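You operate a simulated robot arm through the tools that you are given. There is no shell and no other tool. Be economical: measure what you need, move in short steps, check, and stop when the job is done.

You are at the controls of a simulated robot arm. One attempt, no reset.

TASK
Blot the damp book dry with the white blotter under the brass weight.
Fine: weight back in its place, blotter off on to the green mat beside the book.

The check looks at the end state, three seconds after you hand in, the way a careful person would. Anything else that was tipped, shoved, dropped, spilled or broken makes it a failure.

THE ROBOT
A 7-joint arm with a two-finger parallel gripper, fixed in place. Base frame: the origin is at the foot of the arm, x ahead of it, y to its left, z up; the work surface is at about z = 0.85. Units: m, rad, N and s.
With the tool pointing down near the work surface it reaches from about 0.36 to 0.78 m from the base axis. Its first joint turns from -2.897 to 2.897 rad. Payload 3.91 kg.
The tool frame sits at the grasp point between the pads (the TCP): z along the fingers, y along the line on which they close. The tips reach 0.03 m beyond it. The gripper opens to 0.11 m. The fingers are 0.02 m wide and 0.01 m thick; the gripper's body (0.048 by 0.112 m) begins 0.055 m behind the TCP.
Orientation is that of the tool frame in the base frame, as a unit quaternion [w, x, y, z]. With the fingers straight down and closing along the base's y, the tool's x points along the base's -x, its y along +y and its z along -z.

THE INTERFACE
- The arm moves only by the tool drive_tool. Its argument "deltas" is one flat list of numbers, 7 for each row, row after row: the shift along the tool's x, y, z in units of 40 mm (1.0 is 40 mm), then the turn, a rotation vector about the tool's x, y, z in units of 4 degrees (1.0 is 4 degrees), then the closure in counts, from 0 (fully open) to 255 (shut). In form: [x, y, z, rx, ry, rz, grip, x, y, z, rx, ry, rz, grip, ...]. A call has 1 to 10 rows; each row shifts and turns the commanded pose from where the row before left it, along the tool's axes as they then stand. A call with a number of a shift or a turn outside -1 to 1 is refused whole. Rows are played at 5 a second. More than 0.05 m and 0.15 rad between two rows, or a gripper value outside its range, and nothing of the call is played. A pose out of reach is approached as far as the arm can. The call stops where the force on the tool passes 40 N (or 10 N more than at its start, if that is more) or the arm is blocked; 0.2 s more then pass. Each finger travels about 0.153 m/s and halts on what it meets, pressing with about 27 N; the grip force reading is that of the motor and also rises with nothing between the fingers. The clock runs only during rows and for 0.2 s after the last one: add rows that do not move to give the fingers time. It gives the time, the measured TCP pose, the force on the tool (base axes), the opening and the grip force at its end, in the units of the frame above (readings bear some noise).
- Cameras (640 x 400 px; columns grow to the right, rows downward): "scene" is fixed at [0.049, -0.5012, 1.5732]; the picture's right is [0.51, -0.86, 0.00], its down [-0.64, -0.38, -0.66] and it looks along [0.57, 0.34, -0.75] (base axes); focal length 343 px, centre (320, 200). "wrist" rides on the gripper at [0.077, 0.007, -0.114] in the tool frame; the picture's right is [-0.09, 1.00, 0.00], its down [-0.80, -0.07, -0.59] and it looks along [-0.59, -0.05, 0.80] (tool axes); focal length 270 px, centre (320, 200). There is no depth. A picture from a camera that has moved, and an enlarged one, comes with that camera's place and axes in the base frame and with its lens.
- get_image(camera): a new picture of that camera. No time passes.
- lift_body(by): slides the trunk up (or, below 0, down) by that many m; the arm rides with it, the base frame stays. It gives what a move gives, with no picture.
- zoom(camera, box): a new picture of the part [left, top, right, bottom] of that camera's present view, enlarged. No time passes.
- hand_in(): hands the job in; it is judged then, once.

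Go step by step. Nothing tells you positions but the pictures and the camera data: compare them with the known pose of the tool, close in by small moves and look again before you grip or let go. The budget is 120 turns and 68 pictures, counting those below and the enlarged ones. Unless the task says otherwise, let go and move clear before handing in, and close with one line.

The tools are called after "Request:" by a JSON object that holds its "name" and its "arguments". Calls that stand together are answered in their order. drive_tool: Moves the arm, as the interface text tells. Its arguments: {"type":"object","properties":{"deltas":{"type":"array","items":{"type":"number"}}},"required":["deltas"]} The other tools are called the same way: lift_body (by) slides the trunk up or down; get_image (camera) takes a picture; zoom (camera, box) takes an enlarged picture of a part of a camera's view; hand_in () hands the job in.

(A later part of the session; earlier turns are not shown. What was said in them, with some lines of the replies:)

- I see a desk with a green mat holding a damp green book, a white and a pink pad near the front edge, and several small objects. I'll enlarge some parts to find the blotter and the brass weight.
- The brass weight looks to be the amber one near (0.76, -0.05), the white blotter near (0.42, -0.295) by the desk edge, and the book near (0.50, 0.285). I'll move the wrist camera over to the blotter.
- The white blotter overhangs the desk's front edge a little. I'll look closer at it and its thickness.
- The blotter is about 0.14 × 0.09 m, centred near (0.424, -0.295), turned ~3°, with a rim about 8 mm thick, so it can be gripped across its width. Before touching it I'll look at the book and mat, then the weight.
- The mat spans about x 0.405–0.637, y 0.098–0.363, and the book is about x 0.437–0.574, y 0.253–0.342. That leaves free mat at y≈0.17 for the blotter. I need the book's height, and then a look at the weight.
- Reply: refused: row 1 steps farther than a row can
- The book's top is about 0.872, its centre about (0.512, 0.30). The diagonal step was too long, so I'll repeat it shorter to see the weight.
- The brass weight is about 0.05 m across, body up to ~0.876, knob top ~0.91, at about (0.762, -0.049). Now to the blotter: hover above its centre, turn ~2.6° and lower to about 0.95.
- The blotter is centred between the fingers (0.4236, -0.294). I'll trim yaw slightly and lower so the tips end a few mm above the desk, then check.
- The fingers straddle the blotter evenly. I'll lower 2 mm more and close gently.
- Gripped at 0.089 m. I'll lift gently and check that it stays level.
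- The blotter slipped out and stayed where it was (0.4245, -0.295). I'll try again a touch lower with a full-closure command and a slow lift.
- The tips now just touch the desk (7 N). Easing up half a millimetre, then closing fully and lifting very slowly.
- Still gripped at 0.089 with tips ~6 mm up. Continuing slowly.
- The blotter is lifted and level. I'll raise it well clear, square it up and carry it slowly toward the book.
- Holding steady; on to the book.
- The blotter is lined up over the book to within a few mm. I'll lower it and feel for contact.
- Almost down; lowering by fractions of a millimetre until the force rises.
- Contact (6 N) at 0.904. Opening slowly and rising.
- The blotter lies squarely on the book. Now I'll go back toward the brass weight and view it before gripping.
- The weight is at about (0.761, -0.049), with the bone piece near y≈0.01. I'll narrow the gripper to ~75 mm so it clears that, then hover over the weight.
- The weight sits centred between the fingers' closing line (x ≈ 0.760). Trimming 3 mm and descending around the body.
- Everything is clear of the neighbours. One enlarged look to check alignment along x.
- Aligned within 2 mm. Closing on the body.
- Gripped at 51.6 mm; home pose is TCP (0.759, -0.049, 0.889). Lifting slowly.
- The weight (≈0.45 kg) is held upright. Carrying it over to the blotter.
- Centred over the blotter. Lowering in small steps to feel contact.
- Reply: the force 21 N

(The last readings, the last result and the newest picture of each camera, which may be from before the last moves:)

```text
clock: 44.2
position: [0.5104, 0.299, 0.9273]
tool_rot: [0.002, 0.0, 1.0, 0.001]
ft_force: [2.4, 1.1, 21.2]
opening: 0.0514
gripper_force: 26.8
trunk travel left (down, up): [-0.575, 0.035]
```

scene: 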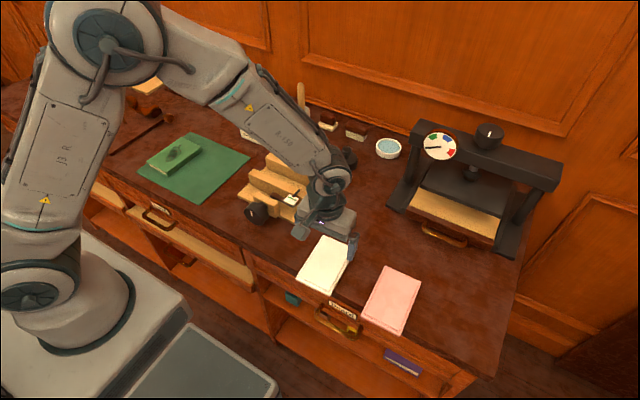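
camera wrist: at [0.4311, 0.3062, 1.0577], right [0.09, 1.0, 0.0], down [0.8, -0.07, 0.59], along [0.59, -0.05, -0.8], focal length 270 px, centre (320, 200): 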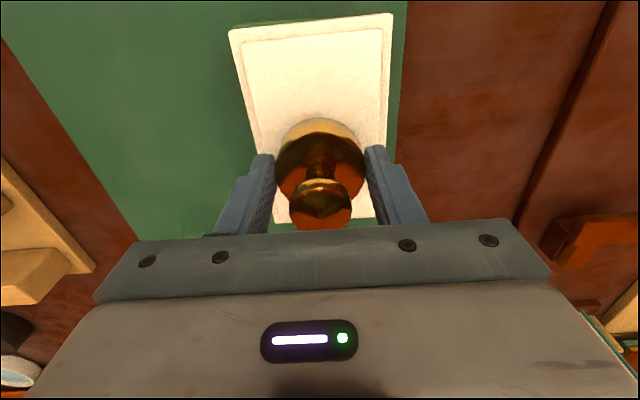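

Firm contact at ~0.927. Easing the press a little, then releasing and rising straight up.

Request:
{"name": "drive_tool", "arguments": {"deltas": [0, 0, -0.04, 0, 0, 0, 255, 0, 0, 0, 0, 0, 0, 255]}}

Request:
{"name": "drive_tool", "arguments": {"deltas": [0, 0, 0, 0, 0, 0, 130, 0, 0, 0, 0, 0, 0, 110, 0, 0, 0, 0, 0, 0, 80, 0, 0, -0.3, 0, 0, 0, 70, 0, 0, -0.6, 0, 0, 0, 70, 0, 0, -0.8, 0, 0, 0, 70, 0, 0, -0.8, 0, 0, 0, 70]}}

Request:
{"name": "zoom", "arguments": {"camera": "scene", "box": [130, 90, 242, 180]}}

Request:
{"name": "get_image", "arguments": {"camera": "wrist"}}

```text
clock: 44.8
position: [0.5083, 0.3001, 0.9266]
tool_rot: [0.0, 0.0, 1.0, 0.001]
ft_force: [4.8, 1.1, 12.2]
opening: 0.0512
gripper_force: 27.0
trunk travel left (down, up): [-0.575, 0.035]
```

```text
clock: 46.4
position: [0.5082, 0.2997, 1.0274]
tool_rot: [0.0, 0.0, 1.0, 0.001]
ft_force: [1.0, -0.3, 0.3]
opening: 0.0796
gripper_force: 0.1
trunk travel left (down, up): [-0.575, 0.035]
```

```text
4.44 times, centred on (186, 135) of scene
camera zoom: at [0.049, -0.5012, 1.5732], right [0.51, -0.86, 0.0], down [-0.64, -0.38, -0.66], along [0.57, 0.34, -0.75], focal length 1524 px, centre (916, 489)
```

zoom: 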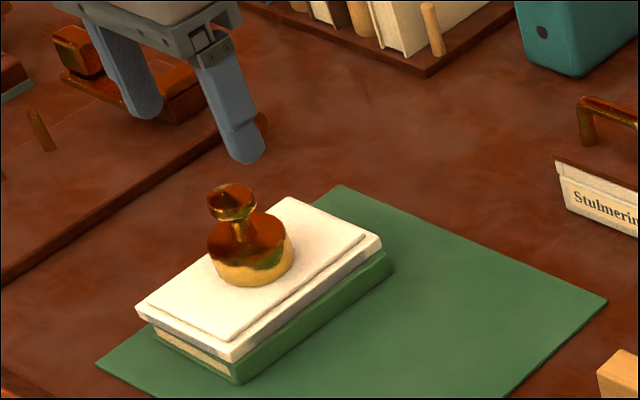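

```text
29 pictures are left
camera wrist: at [0.4303, 0.3055, 1.1426], right [0.09, 1.0, 0.0], down [0.8, -0.07, 0.59], along [0.59, -0.05, -0.8], focal length 270 px, centre (320, 200)
```

wrist: 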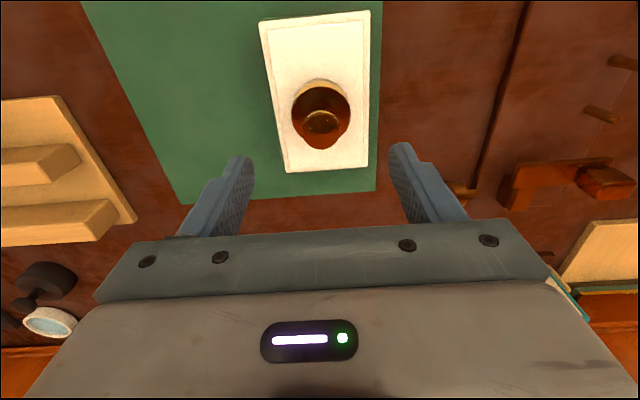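

The weight stands steady on the blotter over the stain. I'll let it blot for a good while.

Request:
{"name": "drive_tool", "arguments": {"deltas": [0, 0, 0, 0, 0, 0, 70, 0, 0, 0, 0, 0, 0, 70, 0, 0, 0, 0, 0, 0, 70, 0, 0, 0, 0, 0, 0, 70, 0, 0, 0, 0, 0, 0, 70, 0, 0, 0, 0, 0, 0, 70, 0, 0, 0, 0, 0, 0, 70, 0, 0, 0, 0, 0, 0, 70, 0, 0, 0, 0, 0, 0, 70, 0, 0, 0, 0, 0, 0, 70]}}

Request:
{"name": "drive_tool", "arguments": {"deltas": [0, 0, 0, 0, 0, 0, 70, 0, 0, 0, 0, 0, 0, 70, 0, 0, 0, 0, 0, 0, 70, 0, 0, 0, 0, 0, 0, 70, 0, 0, 0, 0, 0, 0, 70, 0, 0, 0, 0, 0, 0, 70, 0, 0, 0, 0, 0, 0, 70, 0, 0, 0, 0, 0, 0, 70, 0, 0, 0, 0, 0, 0, 70, 0, 0, 0, 0, 0, 0, 70]}}

Request:
{"name": "drive_tool", "arguments": {"deltas": [0, 0, 0, 0, 0, 0, 70, 0, 0, 0, 0, 0, 0, 70, 0, 0, 0, 0, 0, 0, 70, 0, 0, 0, 0, 0, 0, 70, 0, 0, 0, 0, 0, 0, 70, 0, 0, 0, 0, 0, 0, 70, 0, 0, 0, 0, 0, 0, 70, 0, 0, 0, 0, 0, 0, 70, 0, 0, 0, 0, 0, 0, 70, 0, 0, 0, 0, 0, 0, 70]}}

Request:
{"name": "drive_tool", "arguments": {"deltas": [0, 0, 0, 0, 0, 0, 70, 0, 0, 0, 0, 0, 0, 70, 0, 0, 0, 0, 0, 0, 70, 0, 0, 0, 0, 0, 0, 70, 0, 0, 0, 0, 0, 0, 70, 0, 0, 0, 0, 0, 0, 70, 0, 0, 0, 0, 0, 0, 70, 0, 0, 0, 0, 0, 0, 70, 0, 0, 0, 0, 0, 0, 70, 0, 0, 0, 0, 0, 0, 70]}}

Request:
{"name": "drive_tool", "arguments": {"deltas": [0, 0, 0, 0, 0, 0, 70, 0, 0, 0, 0, 0, 0, 70, 0, 0, 0, 0, 0, 0, 70, 0, 0, 0, 0, 0, 0, 70, 0, 0, 0, 0, 0, 0, 70, 0, 0, 0, 0, 0, 0, 70, 0, 0, 0, 0, 0, 0, 70, 0, 0, 0, 0, 0, 0, 70, 0, 0, 0, 0, 0, 0, 70, 0, 0, 0, 0, 0, 0, 70]}}

Request:
{"name": "drive_tool", "arguments": {"deltas": [0, 0, 0, 0, 0, 0, 70, 0, 0, 0, 0, 0, 0, 70, 0, 0, 0, 0, 0, 0, 70, 0, 0, 0, 0, 0, 0, 70, 0, 0, 0, 0, 0, 0, 70, 0, 0, 0, 0, 0, 0, 70, 0, 0, 0, 0, 0, 0, 70, 0, 0, 0, 0, 0, 0, 70, 0, 0, 0, 0, 0, 0, 70, 0, 0, 0, 0, 0, 0, 70]}}

Request:
{"name": "drive_tool", "arguments": {"deltas": [0, 0, 0, 0, 0, 0, 70, 0, 0, 0, 0, 0, 0, 70, 0, 0, 0, 0, 0, 0, 70, 0, 0, 0, 0, 0, 0, 70, 0, 0, 0, 0, 0, 0, 70, 0, 0, 0, 0, 0, 0, 70, 0, 0, 0, 0, 0, 0, 70, 0, 0, 0, 0, 0, 0, 70, 0, 0, 0, 0, 0, 0, 70, 0, 0, 0, 0, 0, 0, 70]}}

Request:
{"name": "drive_tool", "arguments": {"deltas": [0, 0, 0, 0, 0, 0, 70, 0, 0, 0, 0, 0, 0, 70, 0, 0, 0, 0, 0, 0, 70, 0, 0, 0, 0, 0, 0, 70, 0, 0, 0, 0, 0, 0, 70, 0, 0, 0, 0, 0, 0, 70, 0, 0, 0, 0, 0, 0, 70, 0, 0, 0, 0, 0, 0, 70, 0, 0, 0, 0, 0, 0, 70, 0, 0, 0, 0, 0, 0, 70]}}

Request:
{"name": "zoom", "arguments": {"camera": "scene", "box": [130, 90, 242, 180]}}

```text
clock: 48.6
position: [0.509, 0.3002, 1.0272]
tool_rot: [0.001, 0.0, 1.0, -0.001]
ft_force: [-0.4, 0.3, -0.1]
opening: 0.08
gripper_force: 0.2
trunk travel left (down, up): [-0.575, 0.035]
```

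```text
clock: 50.8
position: [0.5092, 0.2995, 1.0272]
tool_rot: [0.0, 0.0, 1.0, -0.001]
ft_force: [-0.1, -0.4, -0.7]
opening: 0.0798
gripper_force: 0.0
trunk travel left (down, up): [-0.575, 0.035]
```

```text
clock: 53.0
position: [0.5096, 0.3008, 1.0269]
tool_rot: [0.0, 0.001, 1.0, 0.0]
ft_force: [1.0, -0.5, 0.4]
opening: 0.0798
gripper_force: 0.0
trunk travel left (down, up): [-0.575, 0.035]
```

```text
clock: 55.2
position: [0.5082, 0.3002, 1.0268]
tool_rot: [0.0, 0.0, 1.0, 0.001]
ft_force: [-0.8, 0.4, 0.3]
opening: 0.0798
gripper_force: 0.0
trunk travel left (down, up): [-0.575, 0.035]
```

```text
clock: 57.4
position: [0.5076, 0.2988, 1.0267]
tool_rot: [0.0, 0.0, 1.0, 0.0]
ft_force: [1.0, 0.7, 0.0]
opening: 0.0799
gripper_force: 0.1
trunk travel left (down, up): [-0.575, 0.035]
```

```text
clock: 59.6
position: [0.5078, 0.2994, 1.0274]
tool_rot: [0.0, 0.0, 1.0, -0.001]
ft_force: [0.3, 0.2, 0.3]
opening: 0.08
gripper_force: 0.0
trunk travel left (down, up): [-0.575, 0.035]
```

```text
clock: 61.8
position: [0.5089, 0.3, 1.0275]
tool_rot: [0.001, -0.001, 1.0, 0.001]
ft_force: [-0.2, 0.1, -0.4]
opening: 0.0801
gripper_force: 0.1
trunk travel left (down, up): [-0.575, 0.035]
```

```text
clock: 64.0
position: [0.5089, 0.3, 1.0262]
tool_rot: [0.001, -0.001, 1.0, 0.0]
ft_force: [0.2, -0.6, -0.4]
opening: 0.0797
gripper_force: 0.0
trunk travel left (down, up): [-0.575, 0.035]
```

```text
4.44 times, centred on (186, 135) of scene
camera zoom: at [0.049, -0.5012, 1.5732], right [0.51, -0.86, 0.0], down [-0.64, -0.38, -0.66], along [0.57, 0.34, -0.75], focal length 1524 px, centre (916, 489)
```

zoom: 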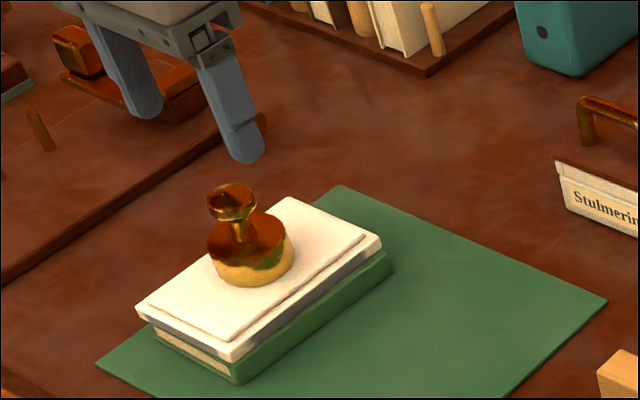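

The blotter's lower edge has darkened — it is drawing up moisture. I'll wait some more and see whether it progresses.

Request:
{"name": "drive_tool", "arguments": {"deltas": [0, 0, 0, 0, 0, 0, 70, 0, 0, 0, 0, 0, 0, 70, 0, 0, 0, 0, 0, 0, 70, 0, 0, 0, 0, 0, 0, 70, 0, 0, 0, 0, 0, 0, 70, 0, 0, 0, 0, 0, 0, 70, 0, 0, 0, 0, 0, 0, 70, 0, 0, 0, 0, 0, 0, 70, 0, 0, 0, 0, 0, 0, 70, 0, 0, 0, 0, 0, 0, 70]}}

Request:
{"name": "drive_tool", "arguments": {"deltas": [0, 0, 0, 0, 0, 0, 70, 0, 0, 0, 0, 0, 0, 70, 0, 0, 0, 0, 0, 0, 70, 0, 0, 0, 0, 0, 0, 70, 0, 0, 0, 0, 0, 0, 70, 0, 0, 0, 0, 0, 0, 70, 0, 0, 0, 0, 0, 0, 70, 0, 0, 0, 0, 0, 0, 70, 0, 0, 0, 0, 0, 0, 70, 0, 0, 0, 0, 0, 0, 70]}}

Request:
{"name": "drive_tool", "arguments": {"deltas": [0, 0, 0, 0, 0, 0, 70, 0, 0, 0, 0, 0, 0, 70, 0, 0, 0, 0, 0, 0, 70, 0, 0, 0, 0, 0, 0, 70, 0, 0, 0, 0, 0, 0, 70, 0, 0, 0, 0, 0, 0, 70, 0, 0, 0, 0, 0, 0, 70, 0, 0, 0, 0, 0, 0, 70, 0, 0, 0, 0, 0, 0, 70, 0, 0, 0, 0, 0, 0, 70]}}

Request:
{"name": "drive_tool", "arguments": {"deltas": [0, 0, 0, 0, 0, 0, 70, 0, 0, 0, 0, 0, 0, 70, 0, 0, 0, 0, 0, 0, 70, 0, 0, 0, 0, 0, 0, 70, 0, 0, 0, 0, 0, 0, 70, 0, 0, 0, 0, 0, 0, 70, 0, 0, 0, 0, 0, 0, 70, 0, 0, 0, 0, 0, 0, 70, 0, 0, 0, 0, 0, 0, 70, 0, 0, 0, 0, 0, 0, 70]}}

Request:
{"name": "zoom", "arguments": {"camera": "scene", "box": [130, 90, 242, 180]}}

```text
clock: 66.2
position: [0.5083, 0.2997, 1.0261]
tool_rot: [0.0, 0.0, 1.0, 0.0]
ft_force: [0.1, 0.1, -1.0]
opening: 0.0799
gripper_force: 0.2
trunk travel left (down, up): [-0.575, 0.035]
```

```text
clock: 68.4
position: [0.5085, 0.3008, 1.0258]
tool_rot: [0.0, 0.0, 1.0, 0.0]
ft_force: [-0.1, -0.1, -0.3]
opening: 0.0798
gripper_force: 0.1
trunk travel left (down, up): [-0.575, 0.035]
```

```text
clock: 70.6
position: [0.5091, 0.2996, 1.0271]
tool_rot: [0.001, 0.0, 1.0, -0.001]
ft_force: [-0.1, 0.1, 0.3]
opening: 0.0798
gripper_force: 0.0
trunk travel left (down, up): [-0.575, 0.035]
```

```text
clock: 72.8
position: [0.5089, 0.2989, 1.0269]
tool_rot: [0.001, 0.0, 1.0, 0.0]
ft_force: [0.5, -0.2, -0.5]
opening: 0.0798
gripper_force: 0.0
trunk travel left (down, up): [-0.575, 0.035]
```

```text
4.44 times, centred on (186, 135) of scene
camera zoom: at [0.049, -0.5012, 1.5732], right [0.51, -0.86, 0.0], down [-0.64, -0.38, -0.66], along [0.57, 0.34, -0.75], focal length 1524 px, centre (916, 489)
```

zoom: 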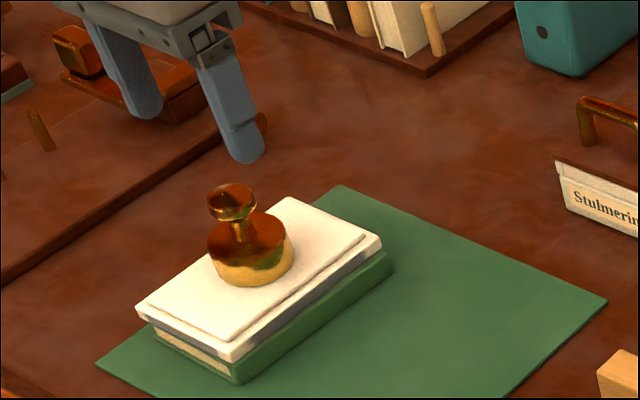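

No further change, so the blotting seems finished. Picking the weight up again at the same pose.

Request:
{"name": "drive_tool", "arguments": {"deltas": [0, 0, 0.7, 0, 0, 0, 75, 0, 0, 0.7, 0, 0, 0, 75, 0, 0, 0.7, 0, 0, 0, 75, 0, 0, 0.33, 0, 0, 0, 75, 0, 0, 0, 0, 0, 0, 75, 0, 0, 0, 0, 0, 0, 110, 0, 0, 0, 0, 0, 0, 130, 0, 0, 0, 0, 0, 0, 160, 0, 0, 0, 0, 0, 0, 255, 0, 0, 0, 0, 0, 0, 255]}}

Request:
{"name": "drive_tool", "arguments": {"deltas": [0, 0, -0.05, 0, 0, 0, 255, 0, 0, -0.1, 0, 0, 0, 255, 0, 0, -0.2, 0, 0, 0, 255, 0, 0, -0.3, 0, 0, 0, 255, 0, 0, -0.5, 0, 0, 0, 255, 0, 0, -0.5, 0, 0, 0, 255, 0, 0, -0.5, 0, 0, 0, 255, 0, 0, -0.2, 0, 0, 0, 255]}}

Request:
{"name": "get_image", "arguments": {"camera": "wrist"}}

```text
clock: 75.0
position: [0.5097, 0.2993, 0.9291]
tool_rot: [0.0, 0.0, 1.0, 0.0]
ft_force: [-0.4, -1.1, 0.3]
opening: 0.0512
gripper_force: 27.1
trunk travel left (down, up): [-0.575, 0.035]
```

```text
clock: 76.8
position: [0.5085, 0.3003, 1.0227]
tool_rot: [0.0, 0.0, 1.0, 0.0]
ft_force: [0.1, -0.7, -4.3]
opening: 0.0512
gripper_force: 26.9
trunk travel left (down, up): [-0.575, 0.035]
```

```text
26 pictures are left
camera wrist: at [0.4312, 0.3066, 1.1394], right [0.09, 1.0, 0.0], down [0.8, -0.07, 0.59], along [0.59, -0.05, -0.8], focal length 270 px, centre (320, 200)
```

wrist: 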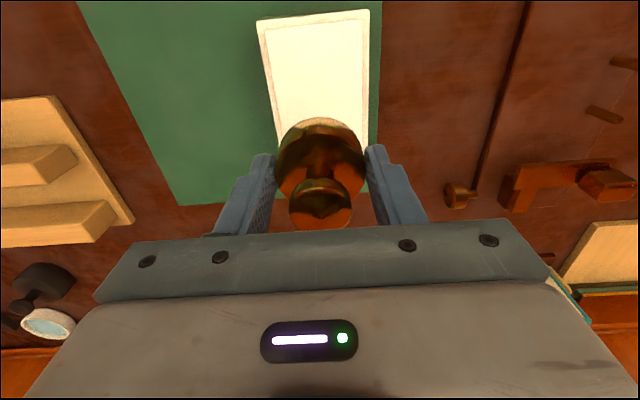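

Weight is up. Retracing the exact path back to its place.

Request:
{"name": "drive_tool", "arguments": {"deltas": [-0.25, -0.35, 0, 0, 0, 0, 255, -0.4, -0.55, 0, 0, 0, 0, 255, -0.5, -0.7, 0, 0, 0, 0, 255, -0.56, -0.785, 0, 0, 0, 0, 255, -0.56, -0.785, 0, 0, 0, 0, 255, -0.56, -0.785, 0, 0, 0, 0, 255, -0.56, -0.785, 0, 0, 0, 0, 255, -0.56, -0.785, 0, 0, 0, 0, 255, -0.56, -0.785, 0, 0, 0, 0, 255, -0.56, -0.785, 0, 0, 0, 0, 255]}}

Request:
{"name": "drive_tool", "arguments": {"deltas": [-0.56, -0.785, 0, 0, 0, 0, 255, -0.4, -0.56, 0, 0, 0, 0, 255, -0.2, -0.28, 0, 0, 0, 0, 255, 0, 0, 0, 0, 0, 0, 255, 0, 0, 0, 0, 0, 0, 255]}}

Request:
{"name": "get_image", "arguments": {"camera": "wrist"}}

```text
clock: 79.0
position: [0.7127, 0.0132, 1.0252]
tool_rot: [-0.001, 0.0, 1.0, 0.0]
ft_force: [-0.3, -0.3, -4.7]
opening: 0.0511
gripper_force: 26.9
trunk travel left (down, up): [-0.575, 0.035]
```

```text
clock: 80.2
position: [0.7595, -0.0473, 1.0245]
tool_rot: [0.0, 0.0, 1.0, 0.0]
ft_force: [-0.1, 0.5, -4.7]
opening: 0.0516
gripper_force: 27.1
trunk travel left (down, up): [-0.575, 0.035]
```

```text
25 pictures are left
camera wrist: at [0.6815, -0.0419, 1.1401], right [0.09, 1.0, 0.0], down [0.8, -0.07, 0.59], along [0.59, -0.05, -0.8], focal length 270 px, centre (320, 200)
```

wrist: 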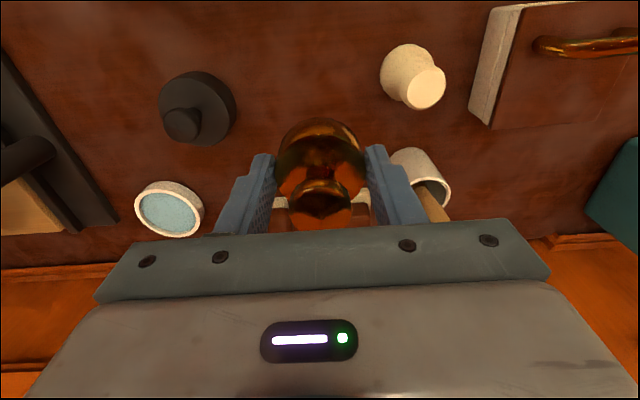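

Matches the earlier view over its home. Lowering to just above the desk, then feeling for contact.

Request:
{"name": "drive_tool", "arguments": {"deltas": [0, -0.02, 0.5, 0, 0, 0, 255, 0, 0, 0.6, 0, 0, 0, 255, 0, 0, 0.6, 0, 0, 0, 255, 0, 0, 0.6, 0, 0, 0, 255, 0, 0, 0.5, 0, 0, 0, 255, 0, 0, 0.3, 0, 0, 0, 255, 0, 0, 0.1, 0, 0, 0, 255, 0, 0, 0, 0, 0, 0, 255]}}

Request:
{"name": "drive_tool", "arguments": {"deltas": [0, 0, 0.04, 0, 0, 0, 255, 0, 0, 0, 0, 0, 0, 255]}}

```text
clock: 82.0
position: [0.7593, -0.0501, 0.8944]
tool_rot: [0.0, 0.0, 1.0, 0.0]
ft_force: [0.7, 0.5, -3.8]
opening: 0.0515
gripper_force: 26.1
trunk travel left (down, up): [-0.575, 0.035]
```

```text
clock: 82.6
position: [0.7589, -0.0484, 0.8917]
tool_rot: [-0.001, -0.001, 1.0, 0.0]
ft_force: [-1.2, 0.1, -3.4]
opening: 0.0511
gripper_force: 26.6
trunk travel left (down, up): [-0.575, 0.035]
```

Request:
{"name": "drive_tool", "arguments": {"deltas": [0, 0, 0.03, 0, 0, 0, 255, 0, 0, 0, 0, 0, 0, 255]}}

```text
clock: 83.2
position: [0.7584, -0.0491, 0.8925]
tool_rot: [0.0, 0.0, 1.0, -0.001]
ft_force: [0.1, 0.6, -4.1]
opening: 0.0511
gripper_force: 27.0
trunk travel left (down, up): [-0.575, 0.035]
```

Not quite there yet; the load is still on the gripper. A few more small steps down.

Request:
{"name": "drive_tool", "arguments": {"deltas": [0, 0, 0.03, 0, 0, 0, 255, 0, 0, 0, 0, 0, 0, 255]}}

Request:
{"name": "drive_tool", "arguments": {"deltas": [0, 0, 0.02, 0, 0, 0, 255, 0, 0, 0, 0, 0, 0, 255]}}

```text
clock: 83.8
position: [0.7584, -0.0493, 0.8908]
tool_rot: [-0.001, 0.0, 1.0, 0.0]
ft_force: [0.0, 0.8, -4.7]
opening: 0.0513
gripper_force: 27.1
trunk travel left (down, up): [-0.575, 0.035]
```

```text
clock: 84.4
position: [0.7581, -0.0497, 0.8912]
tool_rot: [0.0, 0.0, 1.0, 0.0]
ft_force: [0.3, -0.1, -3.7]
opening: 0.0513
gripper_force: 26.9
trunk travel left (down, up): [-0.575, 0.035]
```

Request:
{"name": "drive_tool", "arguments": {"deltas": [0, 0, 0.02, 0, 0, 0, 255, 0, 0, 0, 0, 0, 0, 255]}}

Request:
{"name": "drive_tool", "arguments": {"deltas": [0, 0, 0.02, 0, 0, 0, 255, 0, 0, 0, 0, 0, 0, 255]}}

```text
clock: 85.0
position: [0.7581, -0.0488, 0.8911]
tool_rot: [-0.001, 0.001, 1.0, 0.0]
ft_force: [-1.5, 0.3, -4.1]
opening: 0.0513
gripper_force: 27.2
trunk travel left (down, up): [-0.575, 0.035]
```

```text
clock: 85.6
position: [0.7578, -0.0505, 0.8895]
tool_rot: [0.001, -0.001, 1.0, 0.0]
ft_force: [0.3, -0.8, -2.0]
opening: 0.0515
gripper_force: 26.5
trunk travel left (down, up): [-0.575, 0.035]
```

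Contact is beginning (load dropped to 2 N). One last tiny step, then release.

Request:
{"name": "drive_tool", "arguments": {"deltas": [0, 0, 0.015, 0, 0, 0, 255, 0, 0, 0, 0, 0, 0, 255]}}

Request:
{"name": "drive_tool", "arguments": {"deltas": [0, 0, 0, 0, 0, 0, 130, 0, 0, 0, 0, 0, 0, 110, 0, 0, 0, 0, 0, 0, 81, 0, 0, -0.3, 0, 0, 0, 81, 0, 0, -0.6, 0, 0, 0, 81, 0, 0, -0.8, 0, 0, 0, 81, 0, 0, -0.8, 0, 0, 0, 81, 0, 0, -0.8, 0, 0, 0, 81]}}

Request:
{"name": "zoom", "arguments": {"camera": "scene", "box": [250, 80, 378, 180]}}

```text
clock: 86.2
position: [0.7587, -0.0497, 0.8889]
tool_rot: [0.0, 0.0, 1.0, -0.001]
ft_force: [-0.6, -1.6, 2.2]
opening: 0.0512
gripper_force: 26.7
trunk travel left (down, up): [-0.575, 0.035]
```

```text
clock: 88.0
position: [0.7573, -0.0491, 1.0215]
tool_rot: [0.0, 0.0, 1.0, 0.0]
ft_force: [0.7, 0.7, -0.4]
opening: 0.075
gripper_force: 0.1
trunk travel left (down, up): [-0.575, 0.035]
```

```text
4.00 times, centred on (314, 130) of scene
camera zoom: at [0.049, -0.5012, 1.5732], right [0.51, -0.86, 0.0], down [-0.64, -0.38, -0.66], along [0.57, 0.34, -0.75], focal length 1371 px, centre (344, 480)
```

zoom: 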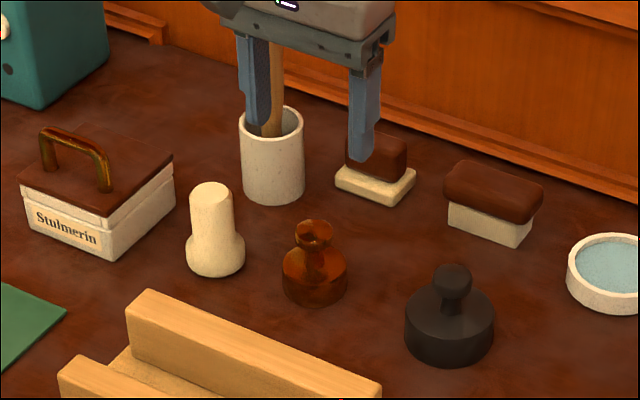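

The weight is back exactly where it stood. Now returning to the blotter, opening the gripper on the way.

Request:
{"name": "drive_tool", "arguments": {"deltas": [0.3, 0.4, 0, 0, 0, 0, 81, 0.56, 0.785, 0, 0, 0, 0, 81, 0.56, 0.785, 0, 0, 0, 0, 81, 0.56, 0.785, 0, 0, 0, 0, 0, 0.56, 0.785, 0, 0, 0, 0, 0, 0.56, 0.785, 0, 0, 0, 0, 0, 0.56, 0.785, 0, 0, 0, 0, 0, 0.56, 0.785, 0, 0, 0, 0, 0, 0.56, 0.785, 0, 0, 0, 0, 0, 0.56, 0.785, 0, 0, 0, 0, 0]}}

Request:
{"name": "drive_tool", "arguments": {"deltas": [0.56, 0.785, 0, 0, 0, 0, 0, 0.31, 0.48, 0, 0, 0, 0, 0, 0, 0, 0, 0, 0, 0, 0]}}

Request:
{"name": "get_image", "arguments": {"camera": "wrist"}}

```text
clock: 90.2
position: [0.5423, 0.2511, 1.0195]
tool_rot: [0.0, 0.0, 1.0, 0.0]
ft_force: [0.7, -0.4, 0.0]
opening: 0.1099
gripper_force: 0.0
trunk travel left (down, up): [-0.575, 0.035]
```

```text
clock: 91.0
position: [0.5099, 0.2986, 1.0206]
tool_rot: [-0.001, -0.001, 1.0, -0.001]
ft_force: [-0.1, -0.1, 0.9]
opening: 0.1097
gripper_force: 0.0
trunk travel left (down, up): [-0.575, 0.035]
```

```text
23 pictures are left
camera wrist: at [0.4314, 0.3051, 1.1361], right [0.09, 1.0, 0.0], down [0.8, -0.07, 0.59], along [0.59, -0.05, -0.8], focal length 270 px, centre (320, 200)
```

wrist: 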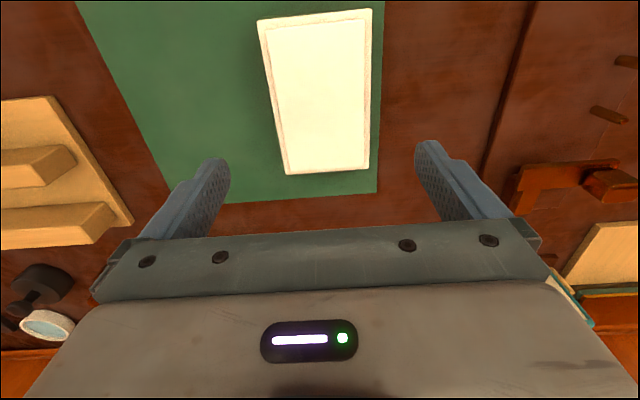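

Same alignment as when I set it down. Descending to just above the book-top height.

Request:
{"name": "drive_tool", "arguments": {"deltas": [0, 0.03, 0.8, 0, 0, 0, 0, 0, 0, 0.8, 0, 0, 0, 0, 0, 0, 0.8, 0, 0, 0, 0, 0, 0, 0.4, 0, 0, 0, 0, 0, 0, 0.05, 0, 0, 0, 0, 0, 0, 0, 0, 0, 0, 0]}}

Request:
{"name": "zoom", "arguments": {"camera": "scene", "box": [140, 115, 220, 175]}}

```text
clock: 92.4
position: [0.5087, 0.3011, 0.9062]
tool_rot: [0.0, -0.001, 1.0, 0.0]
ft_force: [-0.2, 0.5, -0.6]
opening: 0.1098
gripper_force: 0.2
trunk travel left (down, up): [-0.575, 0.035]
```

```text
6.67 times, centred on (180, 145) of scene
camera zoom: at [0.049, -0.5012, 1.5732], right [0.51, -0.86, 0.0], down [-0.64, -0.38, -0.66], along [0.57, 0.34, -0.75], focal length 2286 px, centre (1253, 567)
```

zoom: 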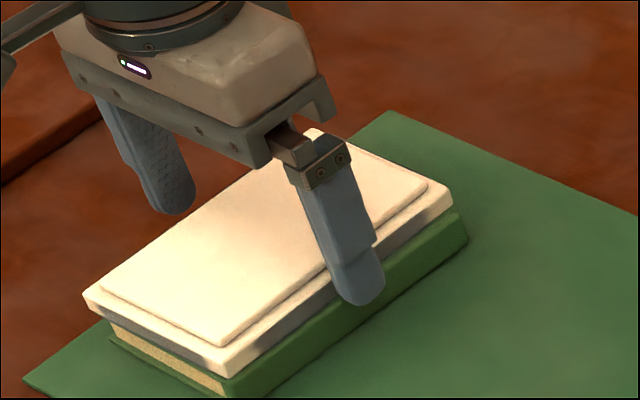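

Lowering 2 mm more, then closing fully and starting a very slow lift.

Request:
{"name": "drive_tool", "arguments": {"deltas": [0, 0, 0.05, 0, 0, 0, 0, 0, 0, 0, 0, 0, 0, 40, 0, 0, 0, 0, 0, 0, 60, 0, 0, 0, 0, 0, 0, 255, 0, 0, 0, 0, 0, 0, 255, 0, 0, 0, 0, 0, 0, 255]}}

Request:
{"name": "drive_tool", "arguments": {"deltas": [0, 0, -0.04, 0, 0, 0, 255, 0, 0, -0.05, 0, 0, 0, 255, 0, 0, -0.05, 0, 0, 0, 255, 0, 0, -0.06, 0, 0, 0, 255, 0, 0, -0.08, 0, 0, 0, 255, 0, 0, 0, 0, 0, 0, 255]}}

Request:
{"name": "zoom", "arguments": {"camera": "scene", "box": [140, 115, 220, 175]}}

```text
clock: 93.8
position: [0.509, 0.301, 0.9059]
tool_rot: [-0.001, 0.0, 1.0, 0.0]
ft_force: [0.2, 0.8, -0.9]
opening: 0.0894
gripper_force: 26.9
trunk travel left (down, up): [-0.575, 0.035]
```

```text
clock: 95.2
position: [0.5075, 0.3003, 0.9152]
tool_rot: [0.0, 0.0, 1.0, 0.001]
ft_force: [0.0, 0.4, -0.2]
opening: 0.0891
gripper_force: 26.9
trunk travel left (down, up): [-0.575, 0.035]
```

```text
6.67 times, centred on (180, 145) of scene
camera zoom: at [0.049, -0.5012, 1.5732], right [0.51, -0.86, 0.0], down [-0.64, -0.38, -0.66], along [0.57, 0.34, -0.75], focal length 2286 px, centre (1253, 567)
```

zoom: 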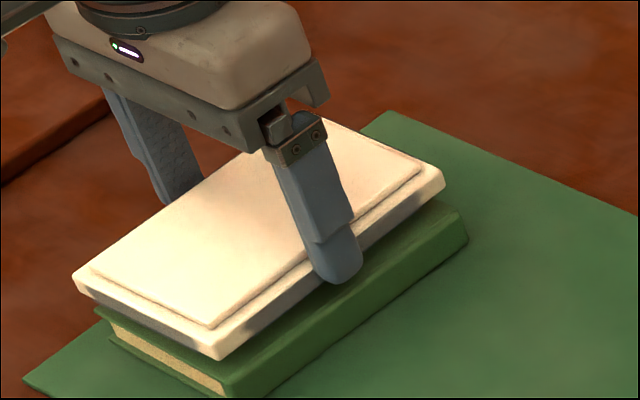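

The blotter is off and the book stayed put. Raising and shifting it toward the free part of the mat (y ≈ 0.17).

Request:
{"name": "drive_tool", "arguments": {"deltas": [0, 0, -0.15, 0, 0, 0, 255, 0, 0, -0.25, 0, 0, 0, 255, 0, 0, -0.3, 0, 0, 0, 255, 0, 0, -0.3, 0, 0, 0, 255, 0, 0, -0.2, 0, 0, 0, 255, 0, -0.2, 0, 0, 0, 0, 255, 0, -0.4, 0, 0, 0, 0, 255, 0, -0.5, 0, 0, 0, 0, 255, 0, -0.5, 0, 0, 0, 0, 255, 0, -0.5, 0, 0, 0, 0, 255]}}

Request:
{"name": "drive_tool", "arguments": {"deltas": [-0.1, -0.5, 0, 0, 0, 0, 255, -0.1, -0.4, 0, 0, 0, 0, 255, 0, -0.25, 0, 0, 0, 0, 255, 0, 0, 0, 0, 0, 0, 255]}}

Request:
{"name": "get_image", "arguments": {"camera": "wrist"}}

Request:
{"name": "zoom", "arguments": {"camera": "scene", "box": [120, 105, 264, 205]}}

```text
clock: 97.4
position: [0.5094, 0.2164, 0.9648]
tool_rot: [0.0, 0.0, 1.0, 0.0]
ft_force: [0.2, -1.2, -0.8]
opening: 0.089
gripper_force: 27.1
trunk travel left (down, up): [-0.575, 0.035]
```

```text
clock: 98.4
position: [0.5177, 0.1704, 0.9647]
tool_rot: [0.0, 0.0, 1.0, 0.0]
ft_force: [-0.2, -0.4, -0.6]
opening: 0.0889
gripper_force: 27.2
trunk travel left (down, up): [-0.575, 0.035]
```

```text
20 pictures are left
camera wrist: at [0.4392, 0.1773, 1.0791], right [0.09, 1.0, 0.0], down [0.8, -0.07, 0.59], along [0.59, -0.05, -0.8], focal length 270 px, centre (320, 200)
```

wrist: 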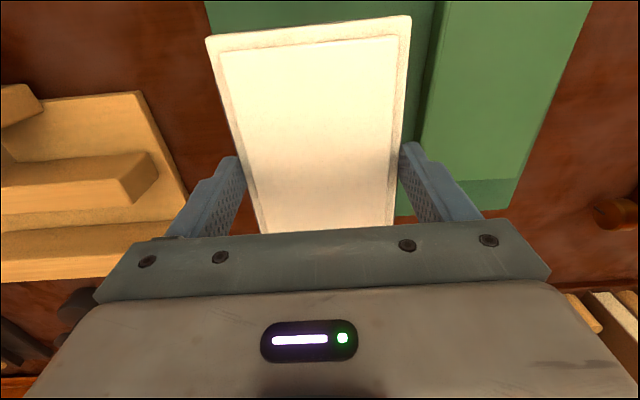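

```text
4.00 times, centred on (192, 155) of scene
camera zoom: at [0.049, -0.5012, 1.5732], right [0.51, -0.86, 0.0], down [-0.64, -0.38, -0.66], along [0.57, 0.34, -0.75], focal length 1371 px, centre (832, 380)
```

zoom: 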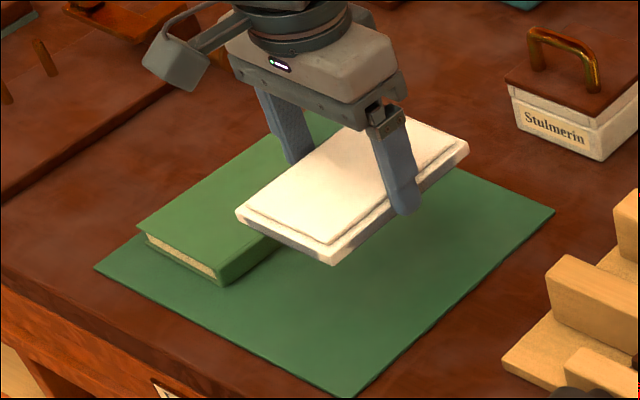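

The book looks dry. Blotter hangs level above the free mat; lowering it.

Request:
{"name": "drive_tool", "arguments": {"deltas": [0, 0, 0.4, 0, 0, 0, 255, 0, 0, 0.5, 0, 0, 0, 255, 0, 0, 0.5, 0, 0, 0, 255, 0, 0, 0.35, 0, 0, 0, 255, 0, 0, 0.15, 0, 0, 0, 255, 0, 0, 0, 0, 0, 0, 255]}}

Request:
{"name": "drive_tool", "arguments": {"deltas": [0, 0, 0.04, 0, 0, 0, 255, 0, 0, 0, 0, 0, 0, 255]}}

Request:
{"name": "drive_tool", "arguments": {"deltas": [0, 0, 0.03, 0, 0, 0, 255, 0, 0, 0, 0, 0, 0, 255]}}

```text
clock: 99.8
position: [0.5178, 0.1719, 0.8878]
tool_rot: [0.0, 0.0, 1.0, 0.0]
ft_force: [-0.1, -0.1, -1.0]
opening: 0.0893
gripper_force: 27.0
trunk travel left (down, up): [-0.575, 0.035]
```

```text
clock: 100.4
position: [0.5169, 0.1717, 0.887]
tool_rot: [0.0, 0.0, 1.0, -0.001]
ft_force: [0.8, 0.2, -0.9]
opening: 0.0891
gripper_force: 26.6
trunk travel left (down, up): [-0.575, 0.035]
```

```text
clock: 101.0
position: [0.5179, 0.1721, 0.8857]
tool_rot: [0.0, 0.0, 1.0, 0.0]
ft_force: [0.1, -0.7, 2.7]
opening: 0.089
gripper_force: 26.9
trunk travel left (down, up): [-0.575, 0.035]
```

Touched down (≈3 N). Opening and rising.

Request:
{"name": "drive_tool", "arguments": {"deltas": [0, 0, 0.01, 0, 0, 0, 255, 0, 0, 0, 0, 0, 0, 45, 0, 0, 0, 0, 0, 0, 30, 0, 0, 0, 0, 0, 0, 10, 0, 0, -0.1, 0, 0, 0, 5, 0, 0, -0.5, 0, 0, 0, 5, 0, 0, -1, 0, 0, 0, 5, 0, 0, -1, 0, 0, 0, 5, 0, 0, -1, 0, 0, 0, 5, 0, 0, -1, 0, 0, 0, 5]}}

Request:
{"name": "drive_tool", "arguments": {"deltas": [0.5, -0.5, -1, 0, 0, 0, 5, 0.5, -0.8, -0.5, 0, 0, 0, 5, 0.5, -0.8, 0, 0, 0, 0, 5, 0, -0.8, 0, 0, 0, 0, 5]}}

Request:
{"name": "get_image", "arguments": {"camera": "scene"}}

Request:
{"name": "zoom", "arguments": {"camera": "scene", "box": [130, 115, 258, 205]}}

Request:
{"name": "get_image", "arguments": {"camera": "wrist"}}

```text
clock: 103.2
position: [0.5169, 0.1684, 1.0691]
tool_rot: [0.0, -0.001, 1.0, 0.001]
ft_force: [-0.2, 0.4, -0.3]
opening: 0.108
gripper_force: 0.1
trunk travel left (down, up): [-0.575, 0.035]
```

```text
clock: 104.2
position: [0.4594, 0.0555, 1.1272]
tool_rot: [0.0, 0.0, 1.0, 0.0]
ft_force: [0.4, 0.5, 0.0]
opening: 0.108
gripper_force: 0.0
trunk travel left (down, up): [-0.575, 0.035]
```

```text
18 pictures are left
```

scene: 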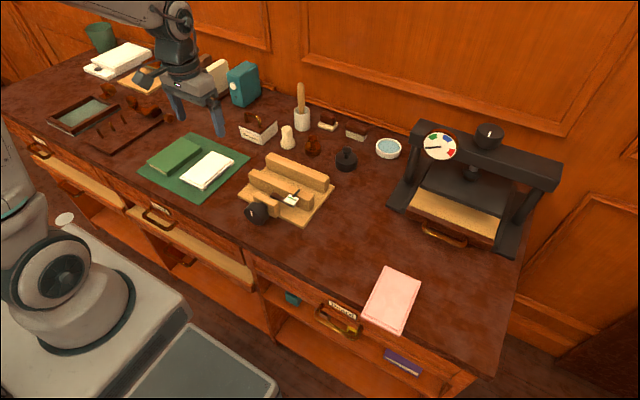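

```text
4.44 times, centred on (194, 160) of scene
camera zoom: at [0.049, -0.5012, 1.5732], right [0.51, -0.86, 0.0], down [-0.64, -0.38, -0.66], along [0.57, 0.34, -0.75], focal length 1524 px, centre (880, 378)
```

zoom: 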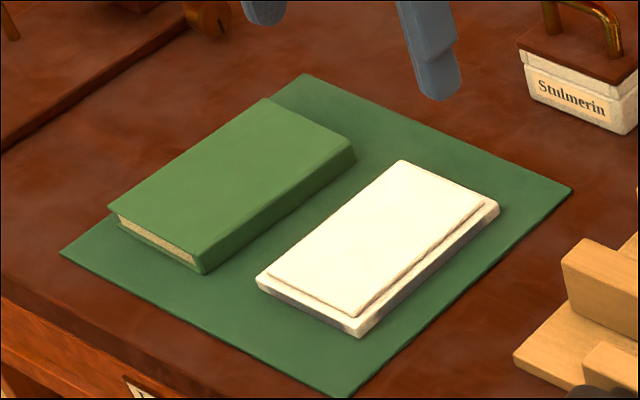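

```text
16 pictures are left
camera wrist: at [0.3812, 0.0614, 1.2431], right [0.09, 1.0, 0.0], down [0.8, -0.07, 0.59], along [0.59, -0.05, -0.8], focal length 270 px, centre (320, 200)
```

wrist: 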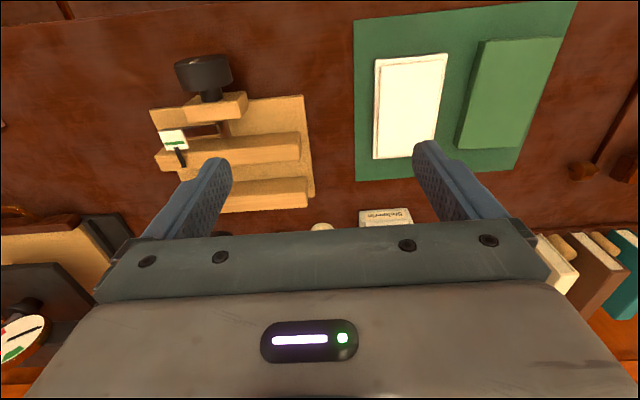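

The stain on the book is gone, the blotter lies flat on the mat beside it, and the weight is back in its place. The arm is clear and nothing else has moved, so I'm handing in.

Request:
{"name": "hand_in", "arguments": {}}

```text
The job is handed in.
```

I blotted the book with the white blotter under the brass weight, and the stain no longer shows. The weight is back in its place, the blotter is on the green mat beside the book, and the job is handed in.
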